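You operate a simulated robot arm through the tools that you are given. There is no shell and no other tool. Be economical: measure what you need, move in short steps, check, and stop when the job is done.

You are at the controls of a simulated robot arm. One attempt, no reset.

JOB
Put one of the bay labels from the high deck of the racking on the grey padded mailer. Put the 165 MM orange envelope bundle from the top of the side table on the unpacking end of the packing table and the 140 MM orange envelope bundle on the top of the repair bench. Take the purple pen block and put it on the top of the pen bench. Put the blue parts box on the top of the tub bench away on the high shelf of the spares shelving. Pull the green-tab drawer open. Any order will do. Set down upright: blue parts box.

The check looks at the end state, three seconds after you hand in, the way a careful person would. Anything else that was tipped, shoved, dropped, spilled or broken makes it a failure.

ROBOT AND FRAMES
A 7-joint arm with a fingered hand on a trunk, on a base that drives. Base frame: it is fixed to the floor where the robot stands at the start and does not move with it; the origin is under the middle of the robot, x ahead of it, y to its left, z up. Units: m, rad, N and s.
With the tool pointing down near the work surface it reaches from about 0.18 to 0.72 m from the robot's upright axis, wherever it stands. Its first joint turns from -2.897 to 2.897 rad. Places, roughly: bay label [0.5, -0.25, 1.5]; blue parts box [-2.5, 2.75, 0.75]; green-tab drawer [-4.2, -1.1, 0.4]; grey padded mailer [-2, -0.25, 0.75]; high shelf of the spares shelving [0.9, -1.6, 1.2]; orange envelope bundle [-1.25, 2.5, 0.75]; purple pen block [-1.25, 3, 0.75]; top of the pen bench [-2.2, 4.3, 0.8]; top of the repair bench [-4.4, 0.2, 0.8]; unpacking end of the packing table [0.6, 3.5, 0.8]. Payload 4 kg.
The tool frame sits at the grasp point between the pads (the TCP): z along the fingers, y along the line on which they close. The tips reach 0.026 m beyond it. Largest opening 0.132 m; the body of the gripper starts 0.073 m behind the TCP. The gripper is a hand of 4 fingers: y runs from the thumb to the fingers, the wrist lies at [0, 0, -0.239] in the tool frame, and closing takes about 1.5 s.
Orientation is that of the tool frame in the base frame, as a unit quaternion [x, y, z, w]. With the fingers straight down and closing along the base's y, the tool's x points along the base's -x, its y along +y and its z along -z.

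CONTROLS
- The arm moves only by the tool move_arm. Its argument "deltas" is one flat list of numbers, 6 for each row, row after row: the shift along the tool's x, y, z in units of 250 mm (1.0 is 250 mm), then the turn, a rotation vector about the tool's x, y, z in units of 45 degrees (1.0 is 45 degrees). In form: [dx, dy, dz, rx, ry, rz, dx, dy, dz, rx, ry, rz, ...]. A call has 1 to 10 rows; each row is the pose to reach, as a shift and turn from the pose commanded when the call began, along the tool's axes at that moment. "claw" is the opening, from 0 (shut) to 1 (fully open), set as the call begins (left out, the last holds). A call with a number of a shift or a turn outside -1 to 1 is refused whole. A row lasts 0.2 s, in which the tool goes at most 0.05 m and 0.15 rad; a call with a longer step from one row to the next is refused whole, and so is a gripper value outside its range. Where a pose cannot be reached the arm comes as near as it can. A force on the tool above 40 N (or 10 N above the force at the start of the call, whichever is more), or a blocked arm, ends the call early, and 0.2 s more pass. The fingers move at their own pace (about 0.072 m/s each) and stop on an object; they squeeze with about 27 N. The grip force told is the motor's: it shows also when the fingers shut on nothing. Time passes only in rows, and 0.2 s behind the last, so rows that repeat a pose let the fingers close. It gives the time, the measured TCP pose, the force on the tool (base axes), the opening and the grip force at its end, in the units of the frame above (readings bear some noise), with the torque about the TCP (base axes, N m) and any sound that the robot's microphone picked up.
- Cameras (640 x 400 px; columns grow to the right, rows downward): "scene" is now at [0.0157, 0.0788, 1.3803]; the picture's right is [-0.72, -0.70, 0.00], its down [-0.07, 0.07, -1.00] and it looks along [0.69, -0.71, -0.10] (base axes); focal length 257 px, centre (320, 200). "wrist" rides on the gripper at [0.068, 0.002, -0.097] in the tool frame; the picture's right is [-0.02, 1.00, 0.00], its down [-0.82, -0.02, -0.58] and it looks along [-0.58, -0.01, 0.82] (tool axes); focal length 270 px, centre (320, 200). There is no depth. A picture from a camera that has moved, and an enlarged one, comes with that camera's place and axes in the base frame and with its lens. The place of the scene camera against the robot may be out by one fixed shift of up to 0.025 m in any direction.
- get_image(camera): a new picture of that camera. It takes no simulated time.
- move_column(by): slides the trunk up (or, below 0, down) by that many m; the arm and the scene camera ride with it, the base frame stays. It gives what a move gives, with no picture.
- roll_base(legs): drives the robot by 1 to 6 legs, each [ahead, turn to the left] in m and rad, along the robot's own axes; the way and the turn of a leg run together, so that a leg with both is an arc; at most 1.5 m and 3.142 rad a leg. The arm and the cameras ride along, it lands a little off, and it stops where it bumps. It gives what a move gives.
- curl_fingers(finger1, finger2, finger3, thumb_bend): sets how far each is bent, from 0 (flat) to 1 (curled in); at 0.3 the hand is open as for a grip, at 0.7 the pads meet at the TCP. One left out holds its place. A second passes; each finger stops where it meets its share of the squeeze, and holds until it gets a number again. A gripper value or a shape takes the hand back. It gives what a move gives, with no picture; readings hold the bend of each and the force on the fingers (four entries, about 0 where the hand has none), thumb and palm.
- set_grasp(shape): the hand has 4 fingers and takes this shape, open, in about a second: jaw (thumb against the fingers, like two jaws); tri (thumb and two fingers); tip (a fingertip pinch); poke (one finger out to press); point (the index stretched); flat (the hand flat); cup (the hand cupped); fist (a fist). The gripper value then closes the fingers along that shape, each until it touches; the sizes above hold for jaw. It gives what a move gives, with no picture.
- pan_tilt(pan, tilt): turns the head with the scene camera to pan (to the left, within 2.705 rad either way) and tilt (down, from -0.506 to 1.204), counted from straight ahead of the robot. It gives what a move gives.
- enlarge(camera, box): a new picture of the part [left, top, right, bottom] of that camera's present view, enlarged. It takes no simulated time.
- sign_off(): hands the job in; it is judged then, once.

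Go step by step. Nothing tells you exact positions but the pictures and the camera data: compare them with the known pose of the tool, close in by small moves and look again before you grip or let go. The budget is 175 turns and 146 pictures, counting those below and the enlarged ones. Unless the task says otherwise, let go and move clear before handing in.

The tools are called after "Emit:" by a JSON object that holds its "fn" and its "kwargs". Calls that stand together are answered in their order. move_arm: Moves the arm, as the interface text tells. Its arguments: {"type":"object","properties":{"deltas":{"type":"array","items":{"type":"number"}},"claw":{"type":"number"}},"required":["deltas"]} The other tools are called the same way: move_column (by) slides the trunk up or down; set_grasp (shape) gives the hand a shape; curl_fingers (finger1, finger2, finger3, thumb_bend) moves the fingers one by one; roll_base (legs) drives the base; pan_tilt (pan, tilt) turns the head that bears the scene camera; get_image (camera) takes a picture; enlarge (camera, box) takes an enlarged picture of a part of a camera's view; sign_off () hands the job in.

At the start:

```text
time: 0.0
ee_pos: [0.3593, -0.3299, 1.0]
tool_rot: [0.004, 1.0, -0.001, 0.001]
wrist_force: [-0.6, 0.3, -0.4]
moment: [-0.01, 0.01, 0.0]
finger_gap: 0.132
finger_force: 0.1
shape: jaw
bend: [0.3, 0.3, 0.3, 0.3]
finger forces: [0.1, 0.0, 0.1, 0.0, 0.0, 0.0]
trunk travel left (down, up): [-0.275, 0.315]
robot x, y, heading: [0.0047, 0.0008, -0.002]
head pan, tilt: [-0.801, 0.096]
```

scene: 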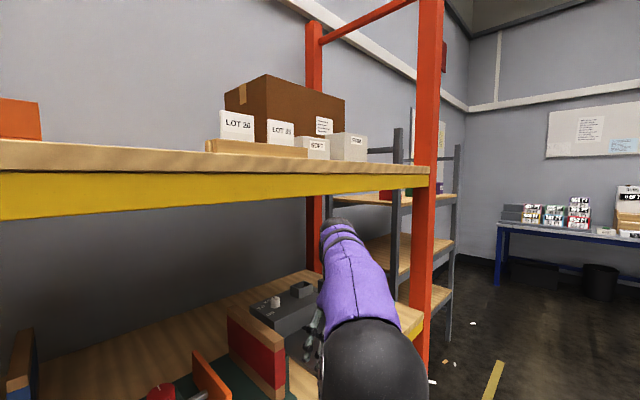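
wrist: 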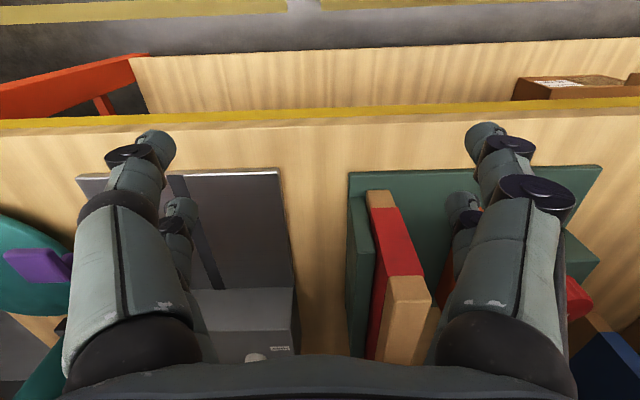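

I see the racking ahead with a high deck that holds tent-like labels (LOT 24, LOT 25, ...). I look closer at them and around the room first.

Emit:
{"fn": "enlarge", "kwargs": {"camera": "scene", "box": [180, 60, 400, 200]}}

Emit:
{"fn": "pan_tilt", "kwargs": {"pan": 0, "tilt": 0.1}}

Emit:
{"fn": "get_image", "kwargs": {"camera": "scene"}}

Emit:
{"fn": "pan_tilt", "kwargs": {"pan": 1.3, "tilt": 0.2}}

Emit:
{"fn": "get_image", "kwargs": {"camera": "scene"}}

Emit:
{"fn": "pan_tilt", "kwargs": {"pan": 2.5, "tilt": 0.2}}

Emit:
{"fn": "get_image", "kwargs": {"camera": "scene"}}

Emit:
{"fn": "pan_tilt", "kwargs": {"pan": -2.5, "tilt": 0.2}}

Emit:
{"fn": "get_image", "kwargs": {"camera": "scene"}}

```text
2.86 times, centred on (290, 130) of scene
camera zoom: at [0.0157, 0.0788, 1.3803], right [-0.72, -0.7, 0.0], down [-0.07, 0.07, -1.0], along [0.69, -0.71, -0.1], focal length 734 px, centre (406, 400)
```

zoom: 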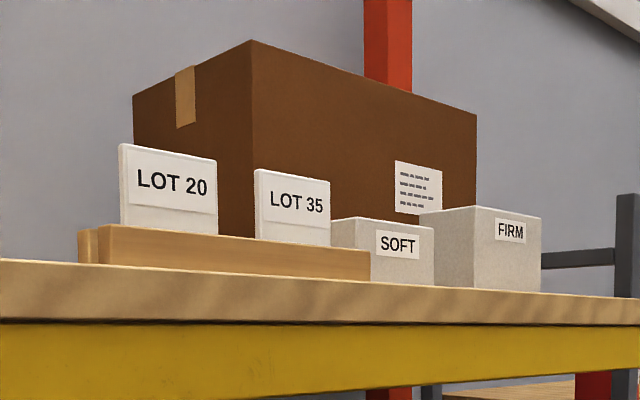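

```text
time: 1.1
ee_pos: [0.3603, -0.33, 1.0]
tool_rot: [0.004, 1.0, 0.0, 0.0]
wrist_force: [-0.4, 0.0, 0.1]
moment: [0.03, -0.01, 0.01]
finger_gap: 0.1319
finger_force: 0.1
shape: jaw
bend: [0.3, 0.3, 0.3, 0.3]
finger forces: [0.0, 0.0, 0.1, 0.1, 0.1, 0.0]
trunk travel left (down, up): [-0.275, 0.315]
robot x, y, heading: [-0.003, 0.0039, 0.002]
head pan, tilt: [0.0, 0.099]
```

```text
142 pictures are left
camera scene: at [0.0437, 0.1448, 1.38], right [0.0, -1.0, 0.0], down [-0.1, 0.0, -0.99], along [0.99, 0.0, -0.1], focal length 257 px, centre (320, 200)
```

scene: 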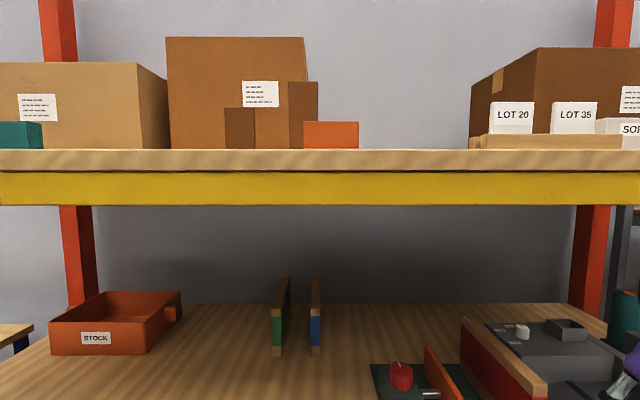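

```text
time: 2.6
ee_pos: [0.3588, -0.3313, 1.0002]
tool_rot: [0.003, 1.0, 0.0, 0.0]
wrist_force: [0.3, -0.1, 0.2]
moment: [0.03, -0.02, -0.02]
finger_gap: 0.1317
finger_force: 0.1
shape: jaw
bend: [0.3, 0.3, 0.3, 0.3]
finger forces: [0.1, 0.0, 0.0, 0.0, 0.0, 0.0]
trunk travel left (down, up): [-0.275, 0.315]
robot x, y, heading: [-0.0002, -0.0007, 0.001]
head pan, tilt: [1.3, 0.201]
```

```text
141 pictures are left
camera scene: at [-0.0234, 0.2346, 1.3706], right [0.96, -0.27, 0.0], down [-0.05, -0.19, -0.98], along [0.26, 0.94, -0.2], focal length 257 px, centre (320, 200)
```

scene: 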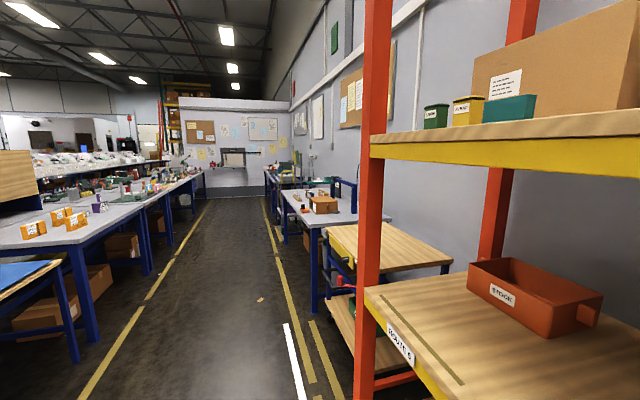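

```text
time: 4.0
ee_pos: [0.359, -0.3311, 0.9999]
tool_rot: [0.003, 1.0, 0.0, 0.0]
wrist_force: [0.9, 0.2, -0.3]
moment: [-0.05, 0.01, 0.0]
finger_gap: 0.1319
finger_force: 0.0
shape: jaw
bend: [0.3, 0.3, 0.3, 0.3]
finger forces: [0.1, 0.0, 0.1, 0.0, 0.1, 0.1]
trunk travel left (down, up): [-0.275, 0.315]
robot x, y, heading: [0.004, 0.0009, -0.0]
head pan, tilt: [2.499, 0.201]
```

```text
140 pictures are left
camera scene: at [-0.1229, 0.2007, 1.3706], right [0.6, 0.8, 0.0], down [0.16, -0.12, -0.98], along [-0.78, 0.59, -0.2], focal length 257 px, centre (320, 200)
```

scene: 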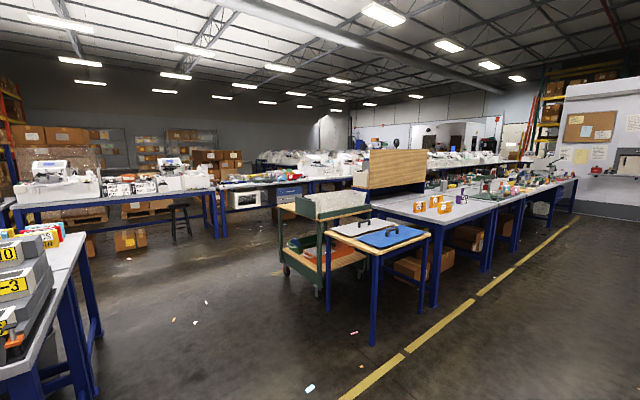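

```text
time: 7.9
ee_pos: [0.3586, -0.3301, 1.0]
tool_rot: [0.004, 1.0, 0.0, 0.0]
wrist_force: [0.1, 0.0, 0.2]
moment: [0.02, 0.01, -0.01]
finger_gap: 0.132
finger_force: 0.1
shape: jaw
bend: [0.3, 0.3, 0.3, 0.3]
finger forces: [0.0, 0.0, 0.1, 0.1, 0.0, 0.0]
trunk travel left (down, up): [-0.275, 0.315]
robot x, y, heading: [0.0019, 0.0001, 0.001]
head pan, tilt: [-2.499, 0.201]
```

```text
139 pictures are left
camera scene: at [-0.1229, 0.089, 1.3706], right [-0.6, 0.8, 0.0], down [0.16, 0.12, -0.98], along [-0.78, -0.59, -0.2], focal length 257 px, centre (320, 200)
```

scene: 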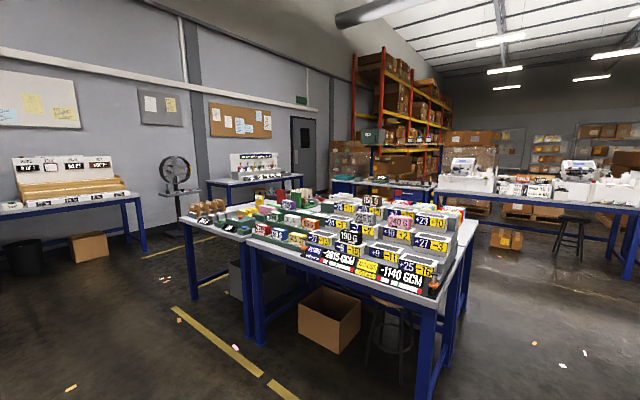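

The two standing cards (LOT 20, LOT 35) at about x 0.455, y -0.15 / -0.25, z 1.47 match the bay label place. I raise the trunk to look at them from above.

Emit:
{"fn": "move_column", "kwargs": {"by": 0.3}}

Emit:
{"fn": "pan_tilt", "kwargs": {"pan": -0.7, "tilt": 0.35}}

Emit:
{"fn": "get_image", "kwargs": {"camera": "scene"}}

Emit:
{"fn": "get_image", "kwargs": {"camera": "wrist"}}

```text
time: 10.9
ee_pos: [0.3586, -0.3312, 1.2995]
tool_rot: [0.004, 1.0, 0.0, -0.001]
wrist_force: [-0.5, 0.2, 0.7]
moment: [0.04, 0.0, -0.02]
finger_gap: 0.132
finger_force: 0.1
shape: jaw
bend: [0.3, 0.3, 0.3, 0.3]
finger forces: [0.1, 0.1, 0.0, 0.1, 0.0, 0.0]
trunk travel left (down, up): [-0.575, 0.015]
robot x, y, heading: [-0.0023, 0.0004, 0.004]
head pan, tilt: [-2.499, 0.201]
```

```text
time: 12.7
ee_pos: [0.3588, -0.3313, 1.2997]
tool_rot: [0.004, 1.0, 0.0, 0.0]
wrist_force: [-0.6, 0.8, -0.4]
moment: [0.01, -0.01, 0.01]
finger_gap: 0.1319
finger_force: 0.0
shape: jaw
bend: [0.3, 0.3, 0.3, 0.3]
finger forces: [0.1, 0.0, 0.0, 0.1, 0.1, 0.0]
trunk travel left (down, up): [-0.575, 0.015]
robot x, y, heading: [0.0024, -0.0002, -0.001]
head pan, tilt: [-0.7, 0.351]
```

```text
138 pictures are left
camera scene: at [0.0229, 0.0848, 1.6566], right [-0.64, -0.76, 0.0], down [-0.26, 0.22, -0.94], along [0.72, -0.61, -0.34], focal length 257 px, centre (320, 200)
```

scene: 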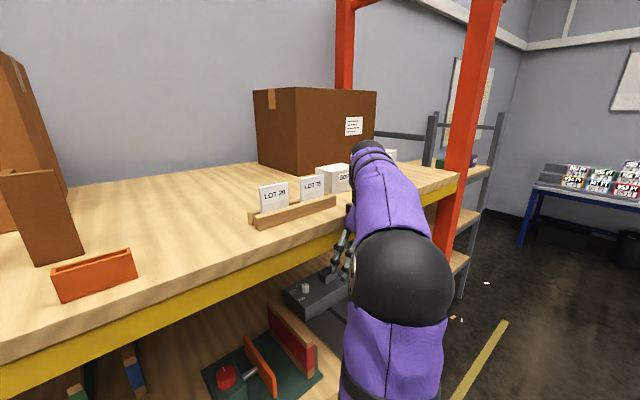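

```text
137 pictures are left
camera wrist: at [0.291, -0.3275, 1.3966], right [0.03, 1.0, 0.0], down [0.82, -0.03, 0.58], along [0.58, -0.02, -0.82], focal length 270 px, centre (320, 200)
```

wrist: 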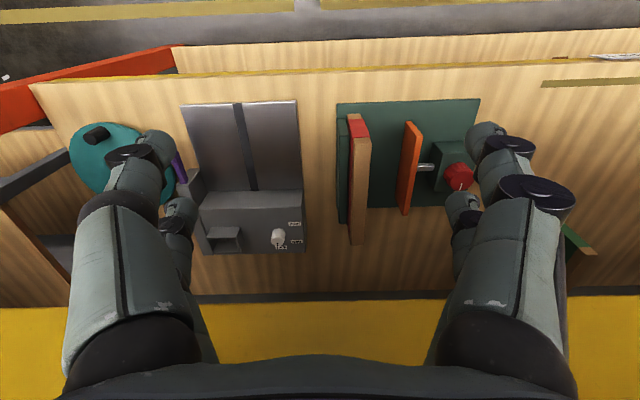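

I look closer at the labels and the holder from this higher view.

Emit:
{"fn": "enlarge", "kwargs": {"camera": "scene", "box": [240, 140, 400, 240]}}

Emit:
{"fn": "enlarge", "kwargs": {"camera": "wrist", "box": [60, 100, 620, 400]}}

Emit:
{"fn": "pan_tilt", "kwargs": {"pan": -0.3, "tilt": 0.35}}

Emit:
{"fn": "enlarge", "kwargs": {"camera": "scene", "box": [320, 120, 560, 270]}}

```text
4.00 times, centred on (320, 190) of scene
camera zoom: at [0.0229, 0.0848, 1.6566], right [-0.64, -0.76, 0.0], down [-0.26, 0.22, -0.94], along [0.72, -0.61, -0.34], focal length 1027 px, centre (320, 240)
```

zoom: 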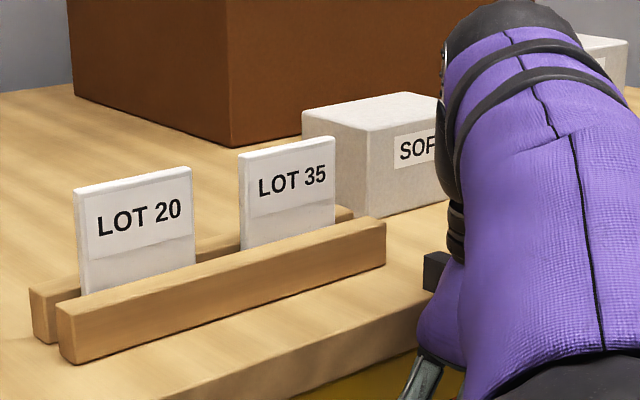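

```text
1.14 times, centred on (340, 250) of wrist
camera zoom: at [0.291, -0.3275, 1.3966], right [0.03, 1.0, 0.0], down [0.82, -0.03, 0.58], along [0.58, -0.02, -0.82], focal length 309 px, centre (297, 143)
```

zoom: 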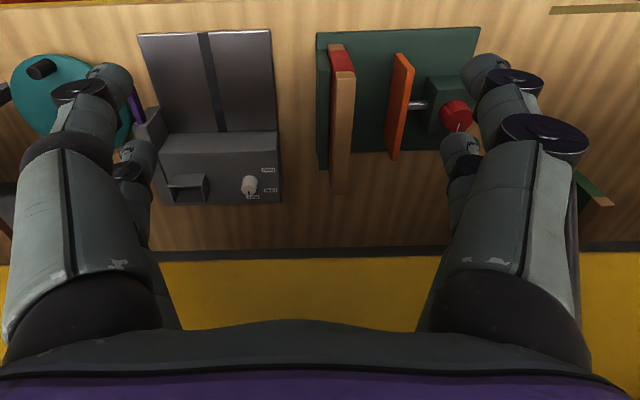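

```text
time: 13.6
ee_pos: [0.3591, -0.3312, 1.3012]
tool_rot: [0.003, 1.0, 0.0, 0.0]
wrist_force: [0.4, -0.2, 0.0]
moment: [0.03, 0.0, -0.03]
finger_gap: 0.1319
finger_force: 0.1
shape: jaw
bend: [0.3, 0.3, 0.3, 0.3]
finger forces: [0.0, 0.1, 0.1, 0.1, 0.0, 0.0]
trunk travel left (down, up): [-0.575, 0.015]
robot x, y, heading: [0.0008, 0.0008, -0.003]
head pan, tilt: [-0.3, 0.351]
```

```text
2.67 times, centred on (440, 195) of scene
camera zoom: at [0.0406, 0.1172, 1.6566], right [-0.3, -0.96, 0.0], down [-0.33, 0.1, -0.94], along [0.9, -0.28, -0.34], focal length 685 px, centre (0, 213)
```

zoom: 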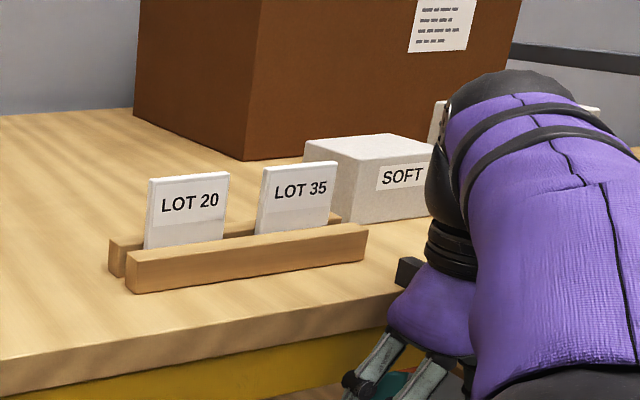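

The cards stand in a two-rail holder; LOT 20 is at about (0.475, -0.17, 1.475) with free space around it. I back the base a little, pitch the hand 45° and bring it in front of LOT 20.

Emit:
{"fn": "roll_base", "kwargs": {"legs": [[-0.15, 0]]}}

Emit:
{"fn": "move_arm", "kwargs": {"deltas": [-0.045, 0.08, -0.11, 0, -0.125, 0, -0.09, 0.16, -0.22, 0, -0.25, 0, -0.135, 0.24, -0.33, 0, -0.375, 0, -0.18, 0.32, -0.44, 0, -0.5, 0, -0.225, 0.4, -0.55, 0, -0.625, 0, -0.27, 0.48, -0.66, 0, -0.75, 0, -0.315, 0.56, -0.77, 0, -0.875, 0, -0.36, 0.644, -0.88, 0, -1, 0, -0.36, 0.644, -0.88, 0, -1, 0], "claw": 0.68}}

Emit:
{"fn": "get_image", "kwargs": {"camera": "wrist"}}

Emit:
{"fn": "get_image", "kwargs": {"camera": "scene"}}

```text
time: 15.0
ee_pos: [0.2111, -0.3295, 1.2996]
tool_rot: [0.0, 1.0, 0.0, 0.0]
wrist_force: [0.0, 0.6, 0.1]
moment: [0.0, -0.02, 0.01]
finger_gap: 0.1321
finger_force: 0.0
shape: jaw
bend: [0.3, 0.3, 0.3, 0.3]
finger forces: [0.1, 0.1, 0.0, 0.0, 0.0, 0.0]
trunk travel left (down, up): [-0.575, 0.015]
robot x, y, heading: [-0.1476, 0.0012, 0.005]
head pan, tilt: [-0.3, 0.351]
```

```text
time: 17.0
ee_pos: [0.3017, -0.1724, 1.5167]
tool_rot: [0.001, 0.923, 0.0, 0.384]
wrist_force: [-0.1, -0.4, 0.7]
moment: [0.03, 0.0, 0.02]
finger_gap: 0.0901
finger_force: 0.0
shape: jaw
bend: [0.68, 0.68, 0.68, 0.6]
finger forces: [0.1, 0.0, 0.0, 0.0, 0.0, 0.0]
trunk travel left (down, up): [-0.575, 0.015]
robot x, y, heading: [-0.1493, -0.0016, 0.005]
head pan, tilt: [-0.3, 0.351]
```

```text
133 pictures are left
camera wrist: at [0.1857, -0.1702, 1.5371], right [0.02, 1.0, 0.02], down [0.17, -0.02, 0.99], along [0.99, -0.02, -0.17], focal length 270 px, centre (320, 200)
```

wrist: 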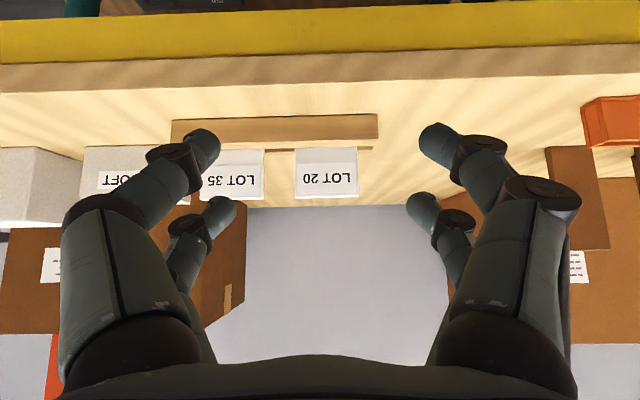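

```text
132 pictures are left
camera scene: at [-0.1081, 0.1172, 1.6566], right [-0.29, -0.96, 0.0], down [-0.33, 0.1, -0.94], along [0.9, -0.27, -0.34], focal length 257 px, centre (320, 200)
```

scene: 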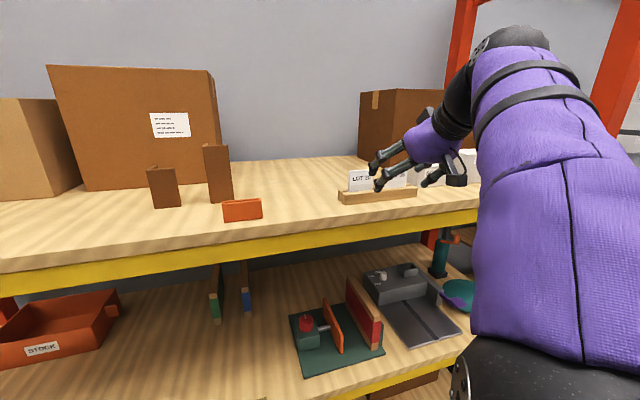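

Tool sits in front of LOT 20 almost aligned; the wrist camera puts the card at y ≈ -0.168, z 1.43–1.486. I pitch a bit flatter, go nearer and look again.

Emit:
{"fn": "move_arm", "kwargs": {"deltas": [-0.022, 0.004, 0.0885, 0, -0.083, 0, -0.044, 0.008, 0.177, 0, -0.167, 0, -0.066, 0.012, 0.265, 0, -0.25, 0, -0.088, 0.016, 0.354, 0, -0.333, 0, -0.088, 0.016, 0.354, 0, -0.333, 0]}}

Emit:
{"fn": "get_image", "kwargs": {"camera": "wrist"}}

Emit:
{"fn": "enlarge", "kwargs": {"camera": "scene", "box": [320, 110, 520, 235]}}

```text
time: 18.2
ee_pos: [0.3811, -0.1659, 1.4747]
tool_rot: [0.002, 0.866, -0.001, 0.5]
wrist_force: [-0.2, 0.3, 0.5]
moment: [0.01, 0.02, -0.01]
finger_gap: 0.0901
finger_force: 0.1
shape: jaw
bend: [0.68, 0.68, 0.68, 0.6]
finger forces: [0.1, 0.0, 0.0, 0.0, 0.0, 0.1]
trunk travel left (down, up): [-0.575, 0.015]
robot x, y, heading: [-0.1476, -0.0002, 0.003]
head pan, tilt: [-0.3, 0.351]
```

```text
131 pictures are left
camera wrist: at [0.2627, -0.163, 1.4632], right [0.02, 1.0, 0.02], down [-0.09, -0.02, 1.0], along [1.0, -0.02, 0.09], focal length 270 px, centre (320, 200)
```

wrist: 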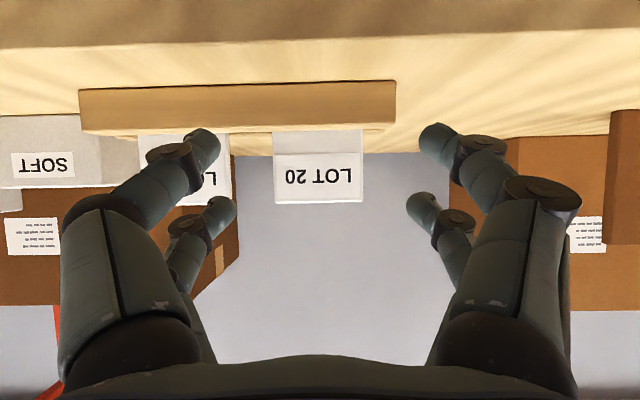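

```text
3.20 times, centred on (420, 172) of scene
camera zoom: at [-0.1081, 0.1171, 1.6566], right [-0.29, -0.96, 0.0], down [-0.33, 0.1, -0.94], along [0.9, -0.27, -0.34], focal length 822 px, centre (0, 288)
```

zoom: 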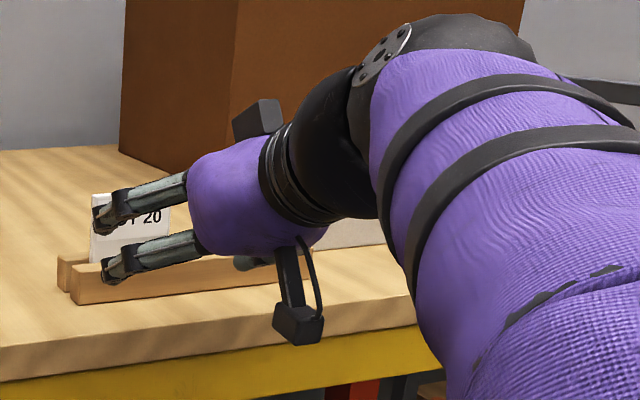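

The card is at about x 0.433, y -0.1675, z 1.435–1.48 by the wrist camera. I advance 4 cm so the fingers straddle it and check.

Emit:
{"fn": "move_arm", "kwargs": {"deltas": [-0.0335, -0.003, 0.078, 0, 0, 0, -0.067, -0.006, 0.1555, 0, 0, 0, -0.067, -0.006, 0.1555, 0, 0, 0]}}

Emit:
{"fn": "get_image", "kwargs": {"camera": "wrist"}}

Emit:
{"fn": "enlarge", "kwargs": {"camera": "scene", "box": [320, 130, 440, 205]}}

```text
time: 19.0
ee_pos: [0.4226, -0.1678, 1.4683]
tool_rot: [0.001, 0.866, 0.0, 0.5]
wrist_force: [0.1, 0.0, 0.3]
moment: [0.01, -0.01, 0.04]
finger_gap: 0.0903
finger_force: 0.1
shape: jaw
bend: [0.68, 0.68, 0.68, 0.6]
finger forces: [0.0, 0.0, 0.0, 0.1, 0.0, 0.1]
trunk travel left (down, up): [-0.575, 0.015]
robot x, y, heading: [-0.1442, 0.0043, 0.007]
head pan, tilt: [-0.3, 0.351]
```

```text
129 pictures are left
camera wrist: at [0.305, -0.1646, 1.4569], right [0.02, 1.0, 0.02], down [-0.09, -0.02, 1.0], along [1.0, -0.02, 0.09], focal length 270 px, centre (320, 200)
```

wrist: 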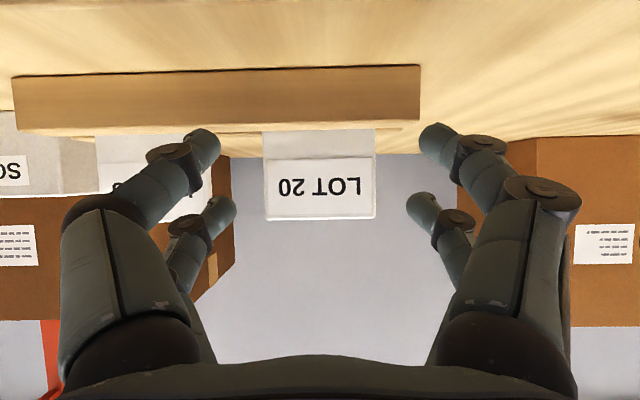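

```text
5.33 times, centred on (380, 168) of scene
camera zoom: at [-0.1081, 0.1171, 1.6566], right [-0.29, -0.96, 0.0], down [-0.33, 0.1, -0.94], along [0.9, -0.27, -0.34], focal length 1370 px, centre (0, 373)
```

zoom: 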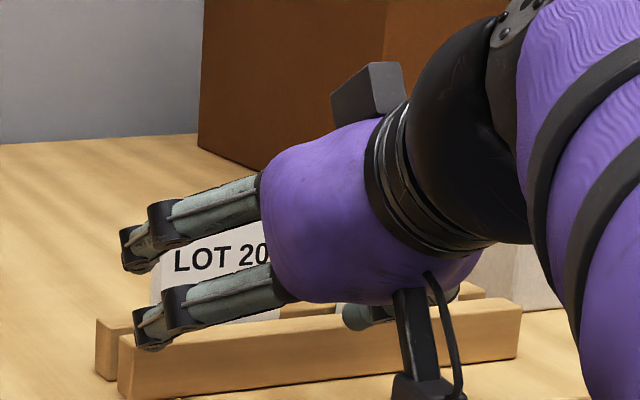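

The card sits a little deeper (x ≈ 0.45). I advance 1.7 cm, rise 4 mm and close on its edges.

Emit:
{"fn": "move_arm", "kwargs": {"deltas": [-0.024, 0, 0.025, 0, 0, 0, -0.048, 0, 0.051, 0, 0, 0]}}

Emit:
{"fn": "move_arm", "kwargs": {"deltas": [0, 0, 0, 0, 0, 0, 0, 0, 0, 0, 0, 0, 0, 0, 0, 0, 0, 0, 0, 0, 0, 0, 0, 0, 0, 0, 0, 0, 0, 0], "claw": 0.2}}

Emit:
{"fn": "get_image", "kwargs": {"camera": "wrist"}}

Emit:
{"fn": "enlarge", "kwargs": {"camera": "scene", "box": [320, 130, 440, 205]}}

```text
time: 19.6
ee_pos: [0.4398, -0.1679, 1.4702]
tool_rot: [0.001, 0.866, 0.0, 0.5]
wrist_force: [0.6, 0.6, 0.3]
moment: [0.0, -0.03, 0.03]
finger_gap: 0.0903
finger_force: 0.0
shape: jaw
bend: [0.68, 0.68, 0.68, 0.6]
finger forces: [0.0, 0.1, 0.0, 0.0, 0.1, 0.1]
trunk travel left (down, up): [-0.575, 0.015]
robot x, y, heading: [-0.1513, 0.0021, 0.0]
head pan, tilt: [-0.3, 0.351]
```

```text
time: 20.8
ee_pos: [0.439, -0.1684, 1.4713]
tool_rot: [0.001, 0.866, -0.001, 0.5]
wrist_force: [-0.2, -0.8, 2.0]
moment: [-0.01, -0.06, 0.04]
finger_gap: 0.032
finger_force: 0.0
shape: jaw
bend: [0.73, 0.7, 0.7, 0.7]
finger forces: [0.0, 5.4, 5.5, 0.1, 0.0, 0.0]
trunk travel left (down, up): [-0.575, 0.015]
robot x, y, heading: [-0.1462, 0.0032, 0.0]
head pan, tilt: [-0.3, 0.351]
```

```text
127 pictures are left
camera wrist: at [0.3208, -0.164, 1.4598], right [0.02, 1.0, 0.02], down [-0.09, -0.02, 1.0], along [1.0, -0.02, 0.09], focal length 270 px, centre (320, 200)
```

wrist: 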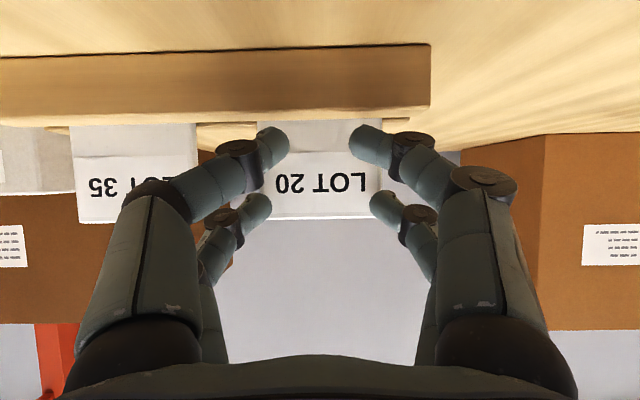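

```text
5.33 times, centred on (380, 168) of scene
camera zoom: at [-0.1082, 0.1171, 1.6566], right [-0.29, -0.96, 0.0], down [-0.33, 0.1, -0.94], along [0.9, -0.27, -0.34], focal length 1370 px, centre (0, 373)
```

zoom: 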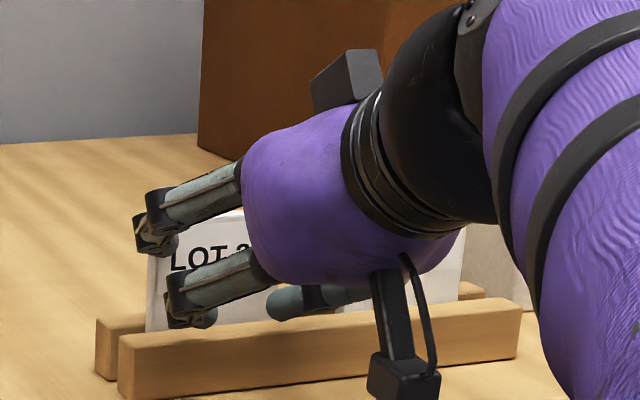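

The fingers closed just short of the card, so it stands about 2–3 cm deeper (x ≈ 0.47). I reopen, advance 2.2 cm and close again.

Emit:
{"fn": "move_arm", "kwargs": {"deltas": [0, 0, 0, 0, 0, 0, 0, 0, 0, 0, 0, 0, 0, 0, 0, 0, 0, 0, 0, 0, 0, 0, 0, 0], "claw": 0.68}}

Emit:
{"fn": "move_arm", "kwargs": {"deltas": [-0.027, 0.004, 0.035, 0, 0, 0, -0.054, 0.004, 0.07, 0, 0, 0, -0.054, 0.004, 0.07, 0, 0, 0]}}

Emit:
{"fn": "get_image", "kwargs": {"camera": "wrist"}}

Emit:
{"fn": "enlarge", "kwargs": {"camera": "scene", "box": [320, 130, 440, 205]}}

```text
time: 21.8
ee_pos: [0.4388, -0.1668, 1.4719]
tool_rot: [0.001, 0.866, 0.0, 0.5]
wrist_force: [-0.1, 0.0, -0.2]
moment: [0.0, -0.03, 0.02]
finger_gap: 0.089
finger_force: 0.1
shape: jaw
bend: [0.69, 0.69, 0.69, 0.61]
finger forces: [0.1, 0.0, 0.1, 0.0, 0.0, 0.0]
trunk travel left (down, up): [-0.575, 0.015]
robot x, y, heading: [-0.1457, -0.0039, 0.007]
head pan, tilt: [-0.3, 0.351]
```

```text
time: 22.6
ee_pos: [0.4609, -0.1664, 1.475]
tool_rot: [0.002, 0.866, -0.002, 0.499]
wrist_force: [0.7, -0.2, 0.6]
moment: [0.03, 0.0, 0.02]
finger_gap: 0.0894
finger_force: 0.1
shape: jaw
bend: [0.69, 0.69, 0.69, 0.61]
finger forces: [0.0, 0.0, 0.0, 0.0, 0.1, 0.0]
trunk travel left (down, up): [-0.575, 0.015]
robot x, y, heading: [-0.1492, 0.0015, -0.001]
head pan, tilt: [-0.3, 0.351]
```

```text
125 pictures are left
camera wrist: at [0.3439, -0.1631, 1.4635], right [0.02, 1.0, 0.02], down [-0.09, -0.02, 1.0], along [1.0, -0.02, 0.09], focal length 270 px, centre (320, 200)
```

wrist: 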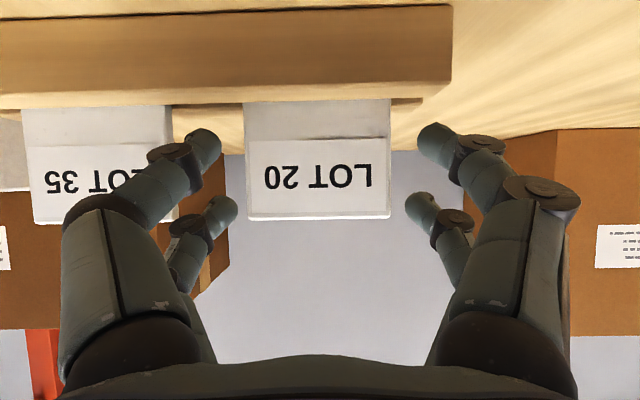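

```text
5.33 times, centred on (380, 168) of scene
camera zoom: at [-0.1081, 0.1171, 1.6566], right [-0.29, -0.96, 0.0], down [-0.33, 0.1, -0.94], along [0.9, -0.27, -0.34], focal length 1370 px, centre (0, 373)
```

zoom: 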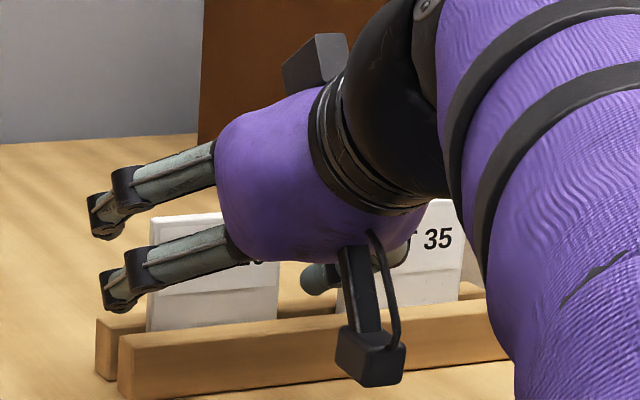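

Now the fingers straddle the card (x ≈ 0.473). I close on it and lift a little.

Emit:
{"fn": "move_arm", "kwargs": {"deltas": [0, 0, 0, 0, 0, 0, 0, 0, 0, 0, 0, 0, 0, 0, 0, 0, 0, 0, 0, 0, 0, 0, 0, 0, 0, 0, 0, 0, 0, 0], "claw": 0.2}}

Emit:
{"fn": "get_image", "kwargs": {"camera": "wrist"}}

```text
time: 23.8
ee_pos: [0.459, -0.1662, 1.4746]
tool_rot: [0.001, 0.866, -0.001, 0.5]
wrist_force: [-12.2, 0.8, -4.2]
moment: [-0.21, 1.09, 0.48]
finger_gap: 0.0515
finger_force: 27.3
shape: jaw
bend: [0.74, 0.73, 0.73, 0.7]
finger forces: [52.8, 26.7, 27.4, 0.1, 27.0, 0.0]
trunk travel left (down, up): [-0.575, 0.015]
robot x, y, heading: [-0.1439, 0.001, 0.002]
head pan, tilt: [-0.3, 0.351]
```

```text
123 pictures are left
camera wrist: at [0.3417, -0.1632, 1.4637], right [0.02, 1.0, 0.02], down [-0.09, -0.02, 1.0], along [1.0, -0.02, 0.09], focal length 270 px, centre (320, 200)
```

wrist: 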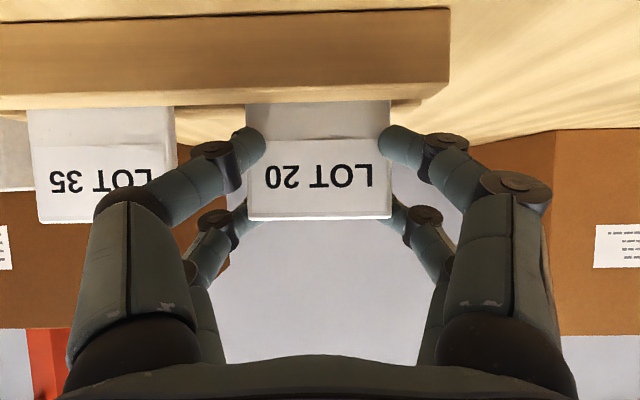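

Gripped with 27 N. I lift straight up 8 cm.

Emit:
{"fn": "move_arm", "kwargs": {"deltas": [-0.035, 0, -0.02, 0, 0, 0, -0.07, 0, -0.04, 0, 0, 0, -0.139, 0, -0.08, 0, 0, 0, -0.208, 0, -0.12, 0, 0, 0, -0.277, 0, -0.16, 0, 0, 0, -0.277, 0, -0.16, 0, 0, 0]}}

Emit:
{"fn": "get_image", "kwargs": {"camera": "wrist"}}

Emit:
{"fn": "get_image", "kwargs": {"camera": "scene"}}

```text
time: 25.2
ee_pos: [0.4602, -0.1662, 1.5562]
tool_rot: [0.001, 0.866, -0.001, 0.501]
wrist_force: [-0.6, -0.1, -0.7]
moment: [0.01, 0.02, -0.01]
finger_gap: 0.0412
finger_force: 26.8
shape: jaw
bend: [0.74, 0.79, 0.79, 0.7]
finger forces: [24.9, 0.4, 0.4, 0.1, 24.9, 0.0]
trunk travel left (down, up): [-0.575, 0.015]
robot x, y, heading: [-0.1449, 0.0001, 0.001]
head pan, tilt: [-0.3, 0.351]
```

```text
122 pictures are left
camera wrist: at [0.3437, -0.1622, 1.5448], right [0.02, 1.0, 0.02], down [-0.09, -0.02, 1.0], along [1.0, -0.02, 0.09], focal length 270 px, centre (320, 200)
```

wrist: 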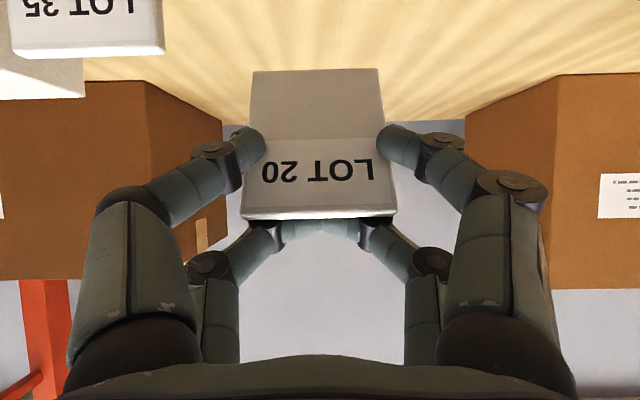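

```text
121 pictures are left
camera scene: at [-0.108, 0.1172, 1.6566], right [-0.29, -0.96, 0.0], down [-0.33, 0.1, -0.94], along [0.9, -0.27, -0.34], focal length 257 px, centre (320, 200)
```

scene: 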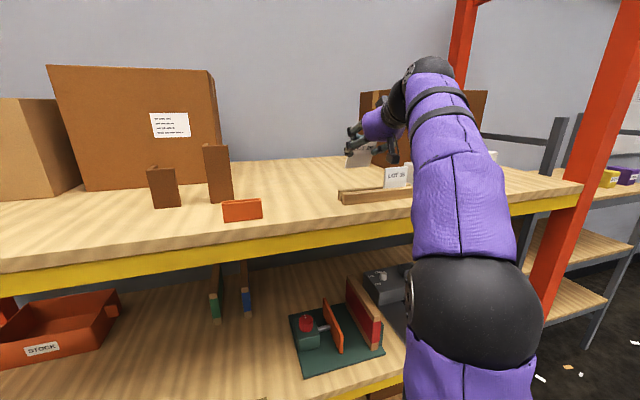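

The card is held by the lower finger pair. I back away from the racking and look toward the mailer table.

Emit:
{"fn": "roll_base", "kwargs": {"legs": [[-0.35, 0]]}}

Emit:
{"fn": "pan_tilt", "kwargs": {"pan": -2.7, "tilt": 0.45}}

Emit:
{"fn": "get_image", "kwargs": {"camera": "scene"}}

Emit:
{"fn": "pan_tilt", "kwargs": {"pan": 2.7, "tilt": 0.45}}

Emit:
{"fn": "get_image", "kwargs": {"camera": "scene"}}

```text
time: 27.4
ee_pos: [0.1113, -0.1701, 1.556]
tool_rot: [0.003, 0.866, -0.002, 0.5]
wrist_force: [-0.2, -0.2, -0.2]
moment: [0.01, -0.01, -0.01]
finger_gap: 0.0411
finger_force: 27.2
shape: jaw
bend: [0.74, 0.79, 0.79, 0.7]
finger forces: [24.9, 0.5, 0.4, 0.0, 24.9, 0.1]
trunk travel left (down, up): [-0.575, 0.015]
robot x, y, heading: [-0.4977, -0.0034, -0.0]
head pan, tilt: [-0.3, 0.351]
```

```text
time: 29.6
ee_pos: [0.1117, -0.1695, 1.5553]
tool_rot: [0.003, 0.866, -0.002, 0.5]
wrist_force: [0.1, 0.0, -0.4]
moment: [0.0, 0.01, 0.01]
finger_gap: 0.0412
finger_force: 26.7
shape: jaw
bend: [0.74, 0.79, 0.79, 0.7]
finger forces: [24.9, 0.5, 0.4, 0.0, 24.9, 0.0]
trunk travel left (down, up): [-0.575, 0.015]
robot x, y, heading: [-0.4967, 0.0012, -0.001]
head pan, tilt: [-2.7, 0.45]
```

```text
120 pictures are left
camera scene: at [-0.6286, 0.1049, 1.6474], right [-0.43, 0.9, 0.0], down [0.39, 0.19, -0.9], along [-0.81, -0.38, -0.44], focal length 257 px, centre (320, 200)
```

scene: 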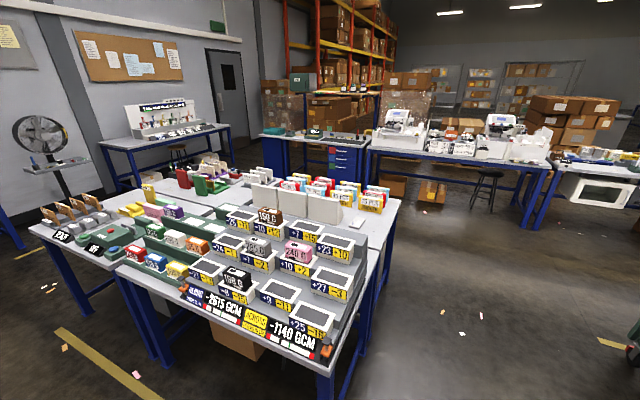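

```text
time: 33.8
ee_pos: [0.1115, -0.1688, 1.5557]
tool_rot: [0.004, 0.866, -0.003, 0.5]
wrist_force: [-0.1, 0.4, -0.7]
moment: [-0.03, 0.02, -0.01]
finger_gap: 0.0412
finger_force: 27.1
shape: jaw
bend: [0.74, 0.79, 0.79, 0.7]
finger forces: [24.8, 0.5, 0.4, 0.0, 24.9, 0.0]
trunk travel left (down, up): [-0.575, 0.015]
robot x, y, heading: [-0.4964, 0.003, -0.003]
head pan, tilt: [2.7, 0.45]
```

```text
119 pictures are left
camera scene: at [-0.6285, 0.1835, 1.6474], right [0.43, 0.9, 0.0], down [0.39, -0.19, -0.9], along [-0.81, 0.39, -0.44], focal length 257 px, centre (320, 200)
```

scene: 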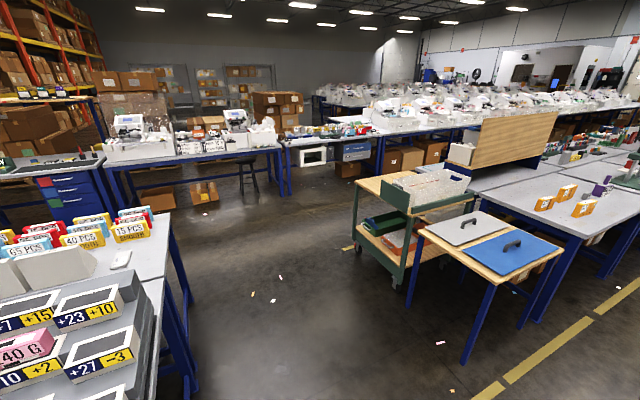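

The mailer should be near the small pale item at the corner of the tilted table. I enlarge there.

Emit:
{"fn": "enlarge", "kwargs": {"camera": "scene", "box": [0, 190, 240, 340]}}

Emit:
{"fn": "enlarge", "kwargs": {"camera": "scene", "box": [500, 140, 640, 228]}}

Emit:
{"fn": "enlarge", "kwargs": {"camera": "scene", "box": [330, 140, 580, 296]}}

```text
2.67 times, centred on (120, 265) of scene
camera zoom: at [-0.6285, 0.1835, 1.6474], right [0.43, 0.9, 0.0], down [0.39, -0.19, -0.9], along [-0.81, 0.39, -0.44], focal length 685 px, centre (853, 27)
```

zoom: 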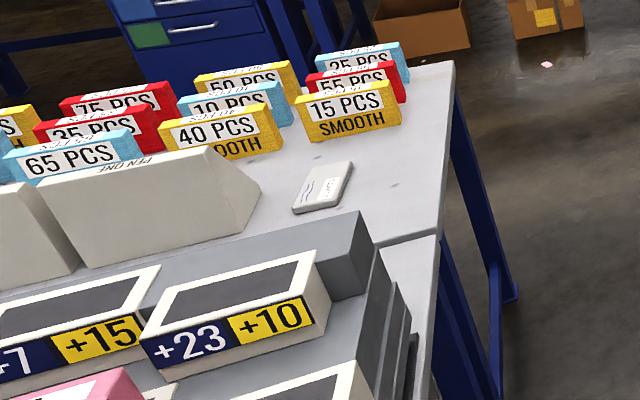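

```text
4.55 times, centred on (570, 184) of scene
camera zoom: at [-0.6285, 0.1835, 1.6474], right [0.43, 0.9, 0.0], down [0.39, -0.19, -0.9], along [-0.81, 0.39, -0.44], focal length 1167 px, centre (-816, 273)
```

zoom: 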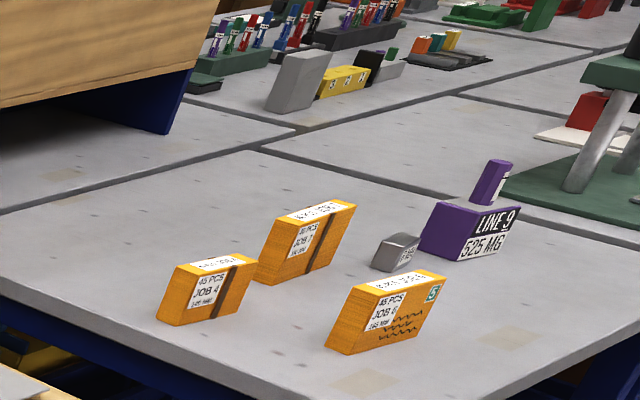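

```text
2.56 times, centred on (455, 218) of scene
camera zoom: at [-0.6285, 0.1835, 1.6474], right [0.43, 0.9, 0.0], down [0.39, -0.19, -0.9], along [-0.81, 0.39, -0.44], focal length 658 px, centre (-26, 154)
```

zoom: 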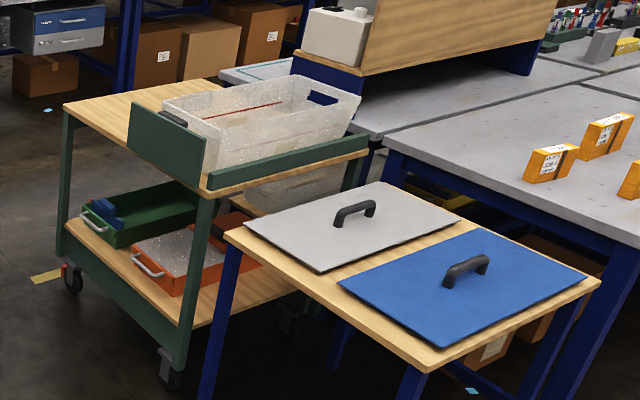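

The mailer lies flat at about (-2.0, -0.27) near the +y edge (y ≈ -0.065) of the table, reachable from the aisle. I drive round into the aisle and face it.

Emit:
{"fn": "roll_base", "kwargs": {"legs": [[0, 2.265], [0.78, 0], [0, 0.876], [1.0, 0], [0, 1.571]]}}

Emit:
{"fn": "pan_tilt", "kwargs": {"pan": 0, "tilt": 0.7}}

Emit:
{"fn": "get_image", "kwargs": {"camera": "scene"}}

Emit:
{"fn": "get_image", "kwargs": {"camera": "wrist"}}

```text
time: 54.2
ee_pos: [-2.1483, -0.0379, 1.5558]
tool_rot: [0.607, 0.617, -0.351, 0.356]
wrist_force: [-0.1, 0.6, 0.4]
moment: [0.01, -0.04, -0.02]
finger_gap: 0.0249
finger_force: 27.0
shape: jaw
bend: [0.79, 0.79, 0.79, 0.76]
finger forces: [0.1, 0.0, 0.1, 0.0, 0.0, 0.0]
trunk travel left (down, up): [-0.575, 0.015]
robot x, y, heading: [-1.9958, 0.578, -1.55]
head pan, tilt: [2.7, 0.45]
```

```text
time: 56.6
ee_pos: [-2.1473, -0.0364, 1.5555]
tool_rot: [0.608, 0.617, -0.351, 0.356]
wrist_force: [-0.6, -0.7, 0.0]
moment: [-0.02, 0.04, 0.01]
finger_gap: 0.0249
finger_force: 27.1
shape: jaw
bend: [0.79, 0.79, 0.79, 0.76]
finger forces: [0.0, 0.0, 0.0, 0.0, 0.1, 0.0]
trunk travel left (down, up): [-0.575, 0.015]
robot x, y, heading: [-1.9949, 0.5768, -1.548]
head pan, tilt: [0.0, 0.7]
```

```text
115 pictures are left
camera scene: at [-1.8283, 0.5447, 1.6252], right [-1.0, -0.02, 0.0], down [-0.02, 0.64, -0.76], along [0.02, -0.76, -0.64], focal length 257 px, centre (320, 200)
```

scene: 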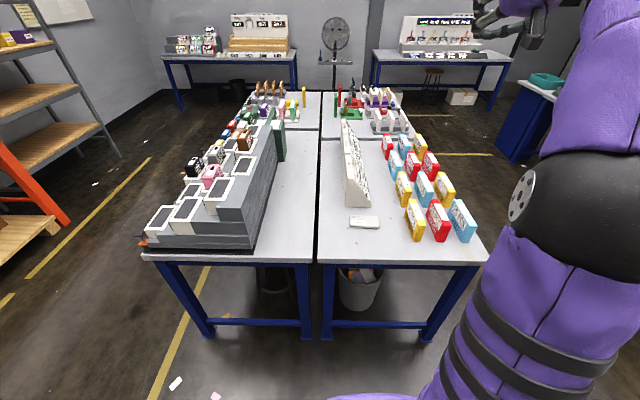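

```text
114 pictures are left
camera wrist: at [-2.1472, 0.0823, 1.5447], right [1.0, 0.0, 0.02], down [-0.02, 0.09, 1.0], along [0.0, -1.0, 0.09], focal length 270 px, centre (320, 200)
```

wrist: 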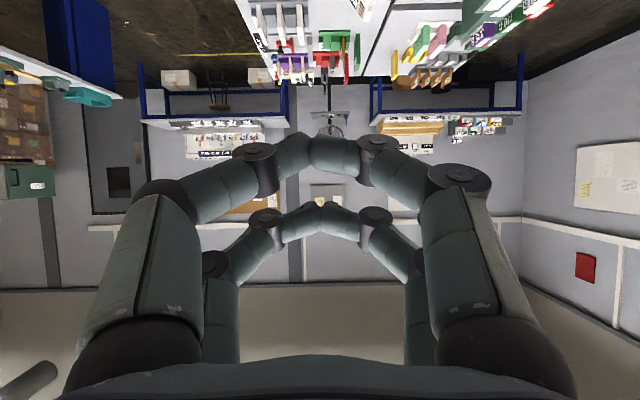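

The card slipped out during the drive, so it must lie on the floor along my route. I look for it.

Emit:
{"fn": "pan_tilt", "kwargs": {"pan": 1.4, "tilt": 0.7}}

Emit:
{"fn": "get_image", "kwargs": {"camera": "scene"}}

Emit:
{"fn": "pan_tilt", "kwargs": {"pan": 2.3, "tilt": 0.7}}

Emit:
{"fn": "get_image", "kwargs": {"camera": "scene"}}

Emit:
{"fn": "pan_tilt", "kwargs": {"pan": -2.4, "tilt": 0.7}}

Emit:
{"fn": "get_image", "kwargs": {"camera": "scene"}}

```text
time: 58.2
ee_pos: [-2.1472, -0.0374, 1.5558]
tool_rot: [0.608, 0.616, -0.351, 0.356]
wrist_force: [0.2, 0.3, 1.1]
moment: [-0.01, 0.0, 0.0]
finger_gap: 0.0246
finger_force: 26.6
shape: jaw
bend: [0.79, 0.79, 0.79, 0.76]
finger forces: [0.0, 0.0, 0.0, 0.0, 0.0, 0.0]
trunk travel left (down, up): [-0.575, 0.015]
robot x, y, heading: [-1.9902, 0.5795, -1.55]
head pan, tilt: [1.4, 0.7]
```

```text
113 pictures are left
camera scene: at [-1.7463, 0.6171, 1.6252], right [-0.15, -0.99, 0.0], down [-0.64, 0.1, -0.76], along [0.76, -0.11, -0.64], focal length 257 px, centre (320, 200)
```

scene: 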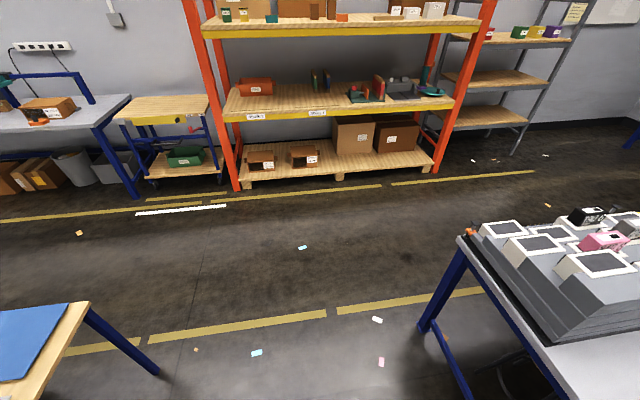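

```text
time: 59.4
ee_pos: [-2.1473, -0.0367, 1.5548]
tool_rot: [0.607, 0.618, -0.35, 0.357]
wrist_force: [0.2, 0.5, 0.1]
moment: [0.0, 0.07, 0.0]
finger_gap: 0.0248
finger_force: 26.9
shape: jaw
bend: [0.79, 0.79, 0.79, 0.76]
finger forces: [0.0, 0.1, 0.0, 0.0, 0.1, 0.0]
trunk travel left (down, up): [-0.575, 0.015]
robot x, y, heading: [-1.9946, 0.5765, -1.549]
head pan, tilt: [2.3, 0.7]
```

```text
112 pictures are left
camera scene: at [-1.7683, 0.6877, 1.6252], right [0.68, -0.73, 0.0], down [-0.47, -0.44, -0.77], along [0.56, 0.52, -0.64], focal length 257 px, centre (320, 200)
```

scene: 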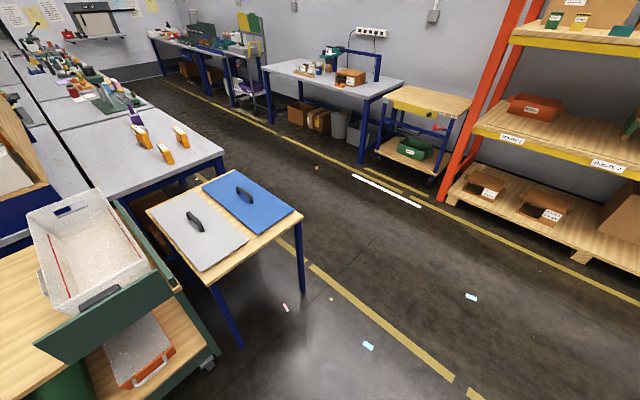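

```text
time: 63.1
ee_pos: [-2.1479, -0.0371, 1.5551]
tool_rot: [0.608, 0.617, -0.351, 0.356]
wrist_force: [0.3, 0.6, -0.3]
moment: [0.0, 0.0, -0.02]
finger_gap: 0.025
finger_force: 27.0
shape: jaw
bend: [0.79, 0.79, 0.79, 0.76]
finger forces: [0.0, 0.1, 0.0, 0.0, 0.1, 0.0]
trunk travel left (down, up): [-0.575, 0.015]
robot x, y, heading: [-1.994, 0.5765, -1.545]
head pan, tilt: [-2.4, 0.7]
```

```text
111 pictures are left
camera scene: at [-1.8892, 0.6909, 1.6252], right [0.72, 0.69, 0.0], down [0.45, -0.46, -0.77], along [-0.53, 0.55, -0.64], focal length 257 px, centre (320, 200)
```

scene: 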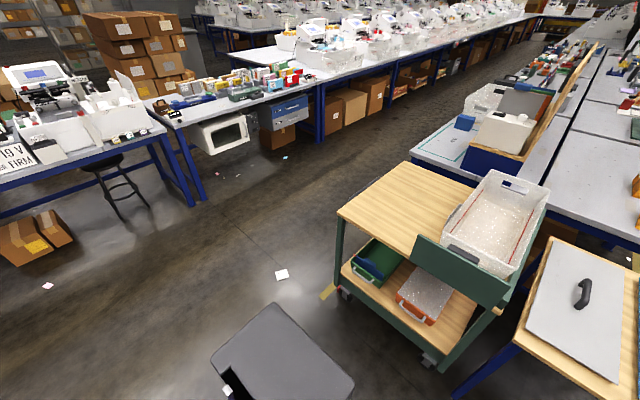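

A new white piece lies on the floor near (-2.84, 1.28) which was not in the earlier view. I enlarge it.

Emit:
{"fn": "enlarge", "kwargs": {"camera": "scene", "box": [240, 250, 320, 300]}}

Emit:
{"fn": "enlarge", "kwargs": {"camera": "scene", "box": [200, 300, 360, 400]}}

```text
8.00 times, centred on (280, 275) of scene
camera zoom: at [-1.8892, 0.6909, 1.6252], right [0.72, 0.69, 0.0], down [0.45, -0.46, -0.77], along [-0.53, 0.55, -0.64], focal length 2055 px, centre (640, -400)
```

zoom: 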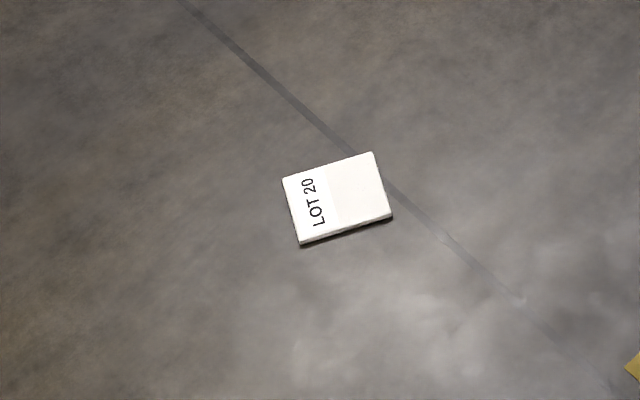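

```text
4.00 times, centred on (280, 350) of scene
camera zoom: at [-1.8892, 0.6909, 1.6252], right [0.72, 0.69, 0.0], down [0.45, -0.46, -0.77], along [-0.53, 0.55, -0.64], focal length 1027 px, centre (480, -400)
```

zoom: 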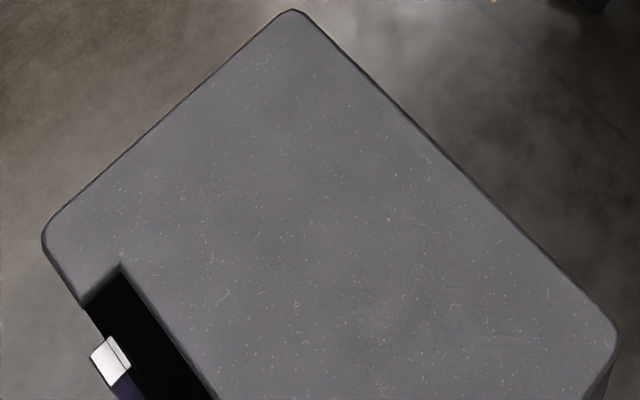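

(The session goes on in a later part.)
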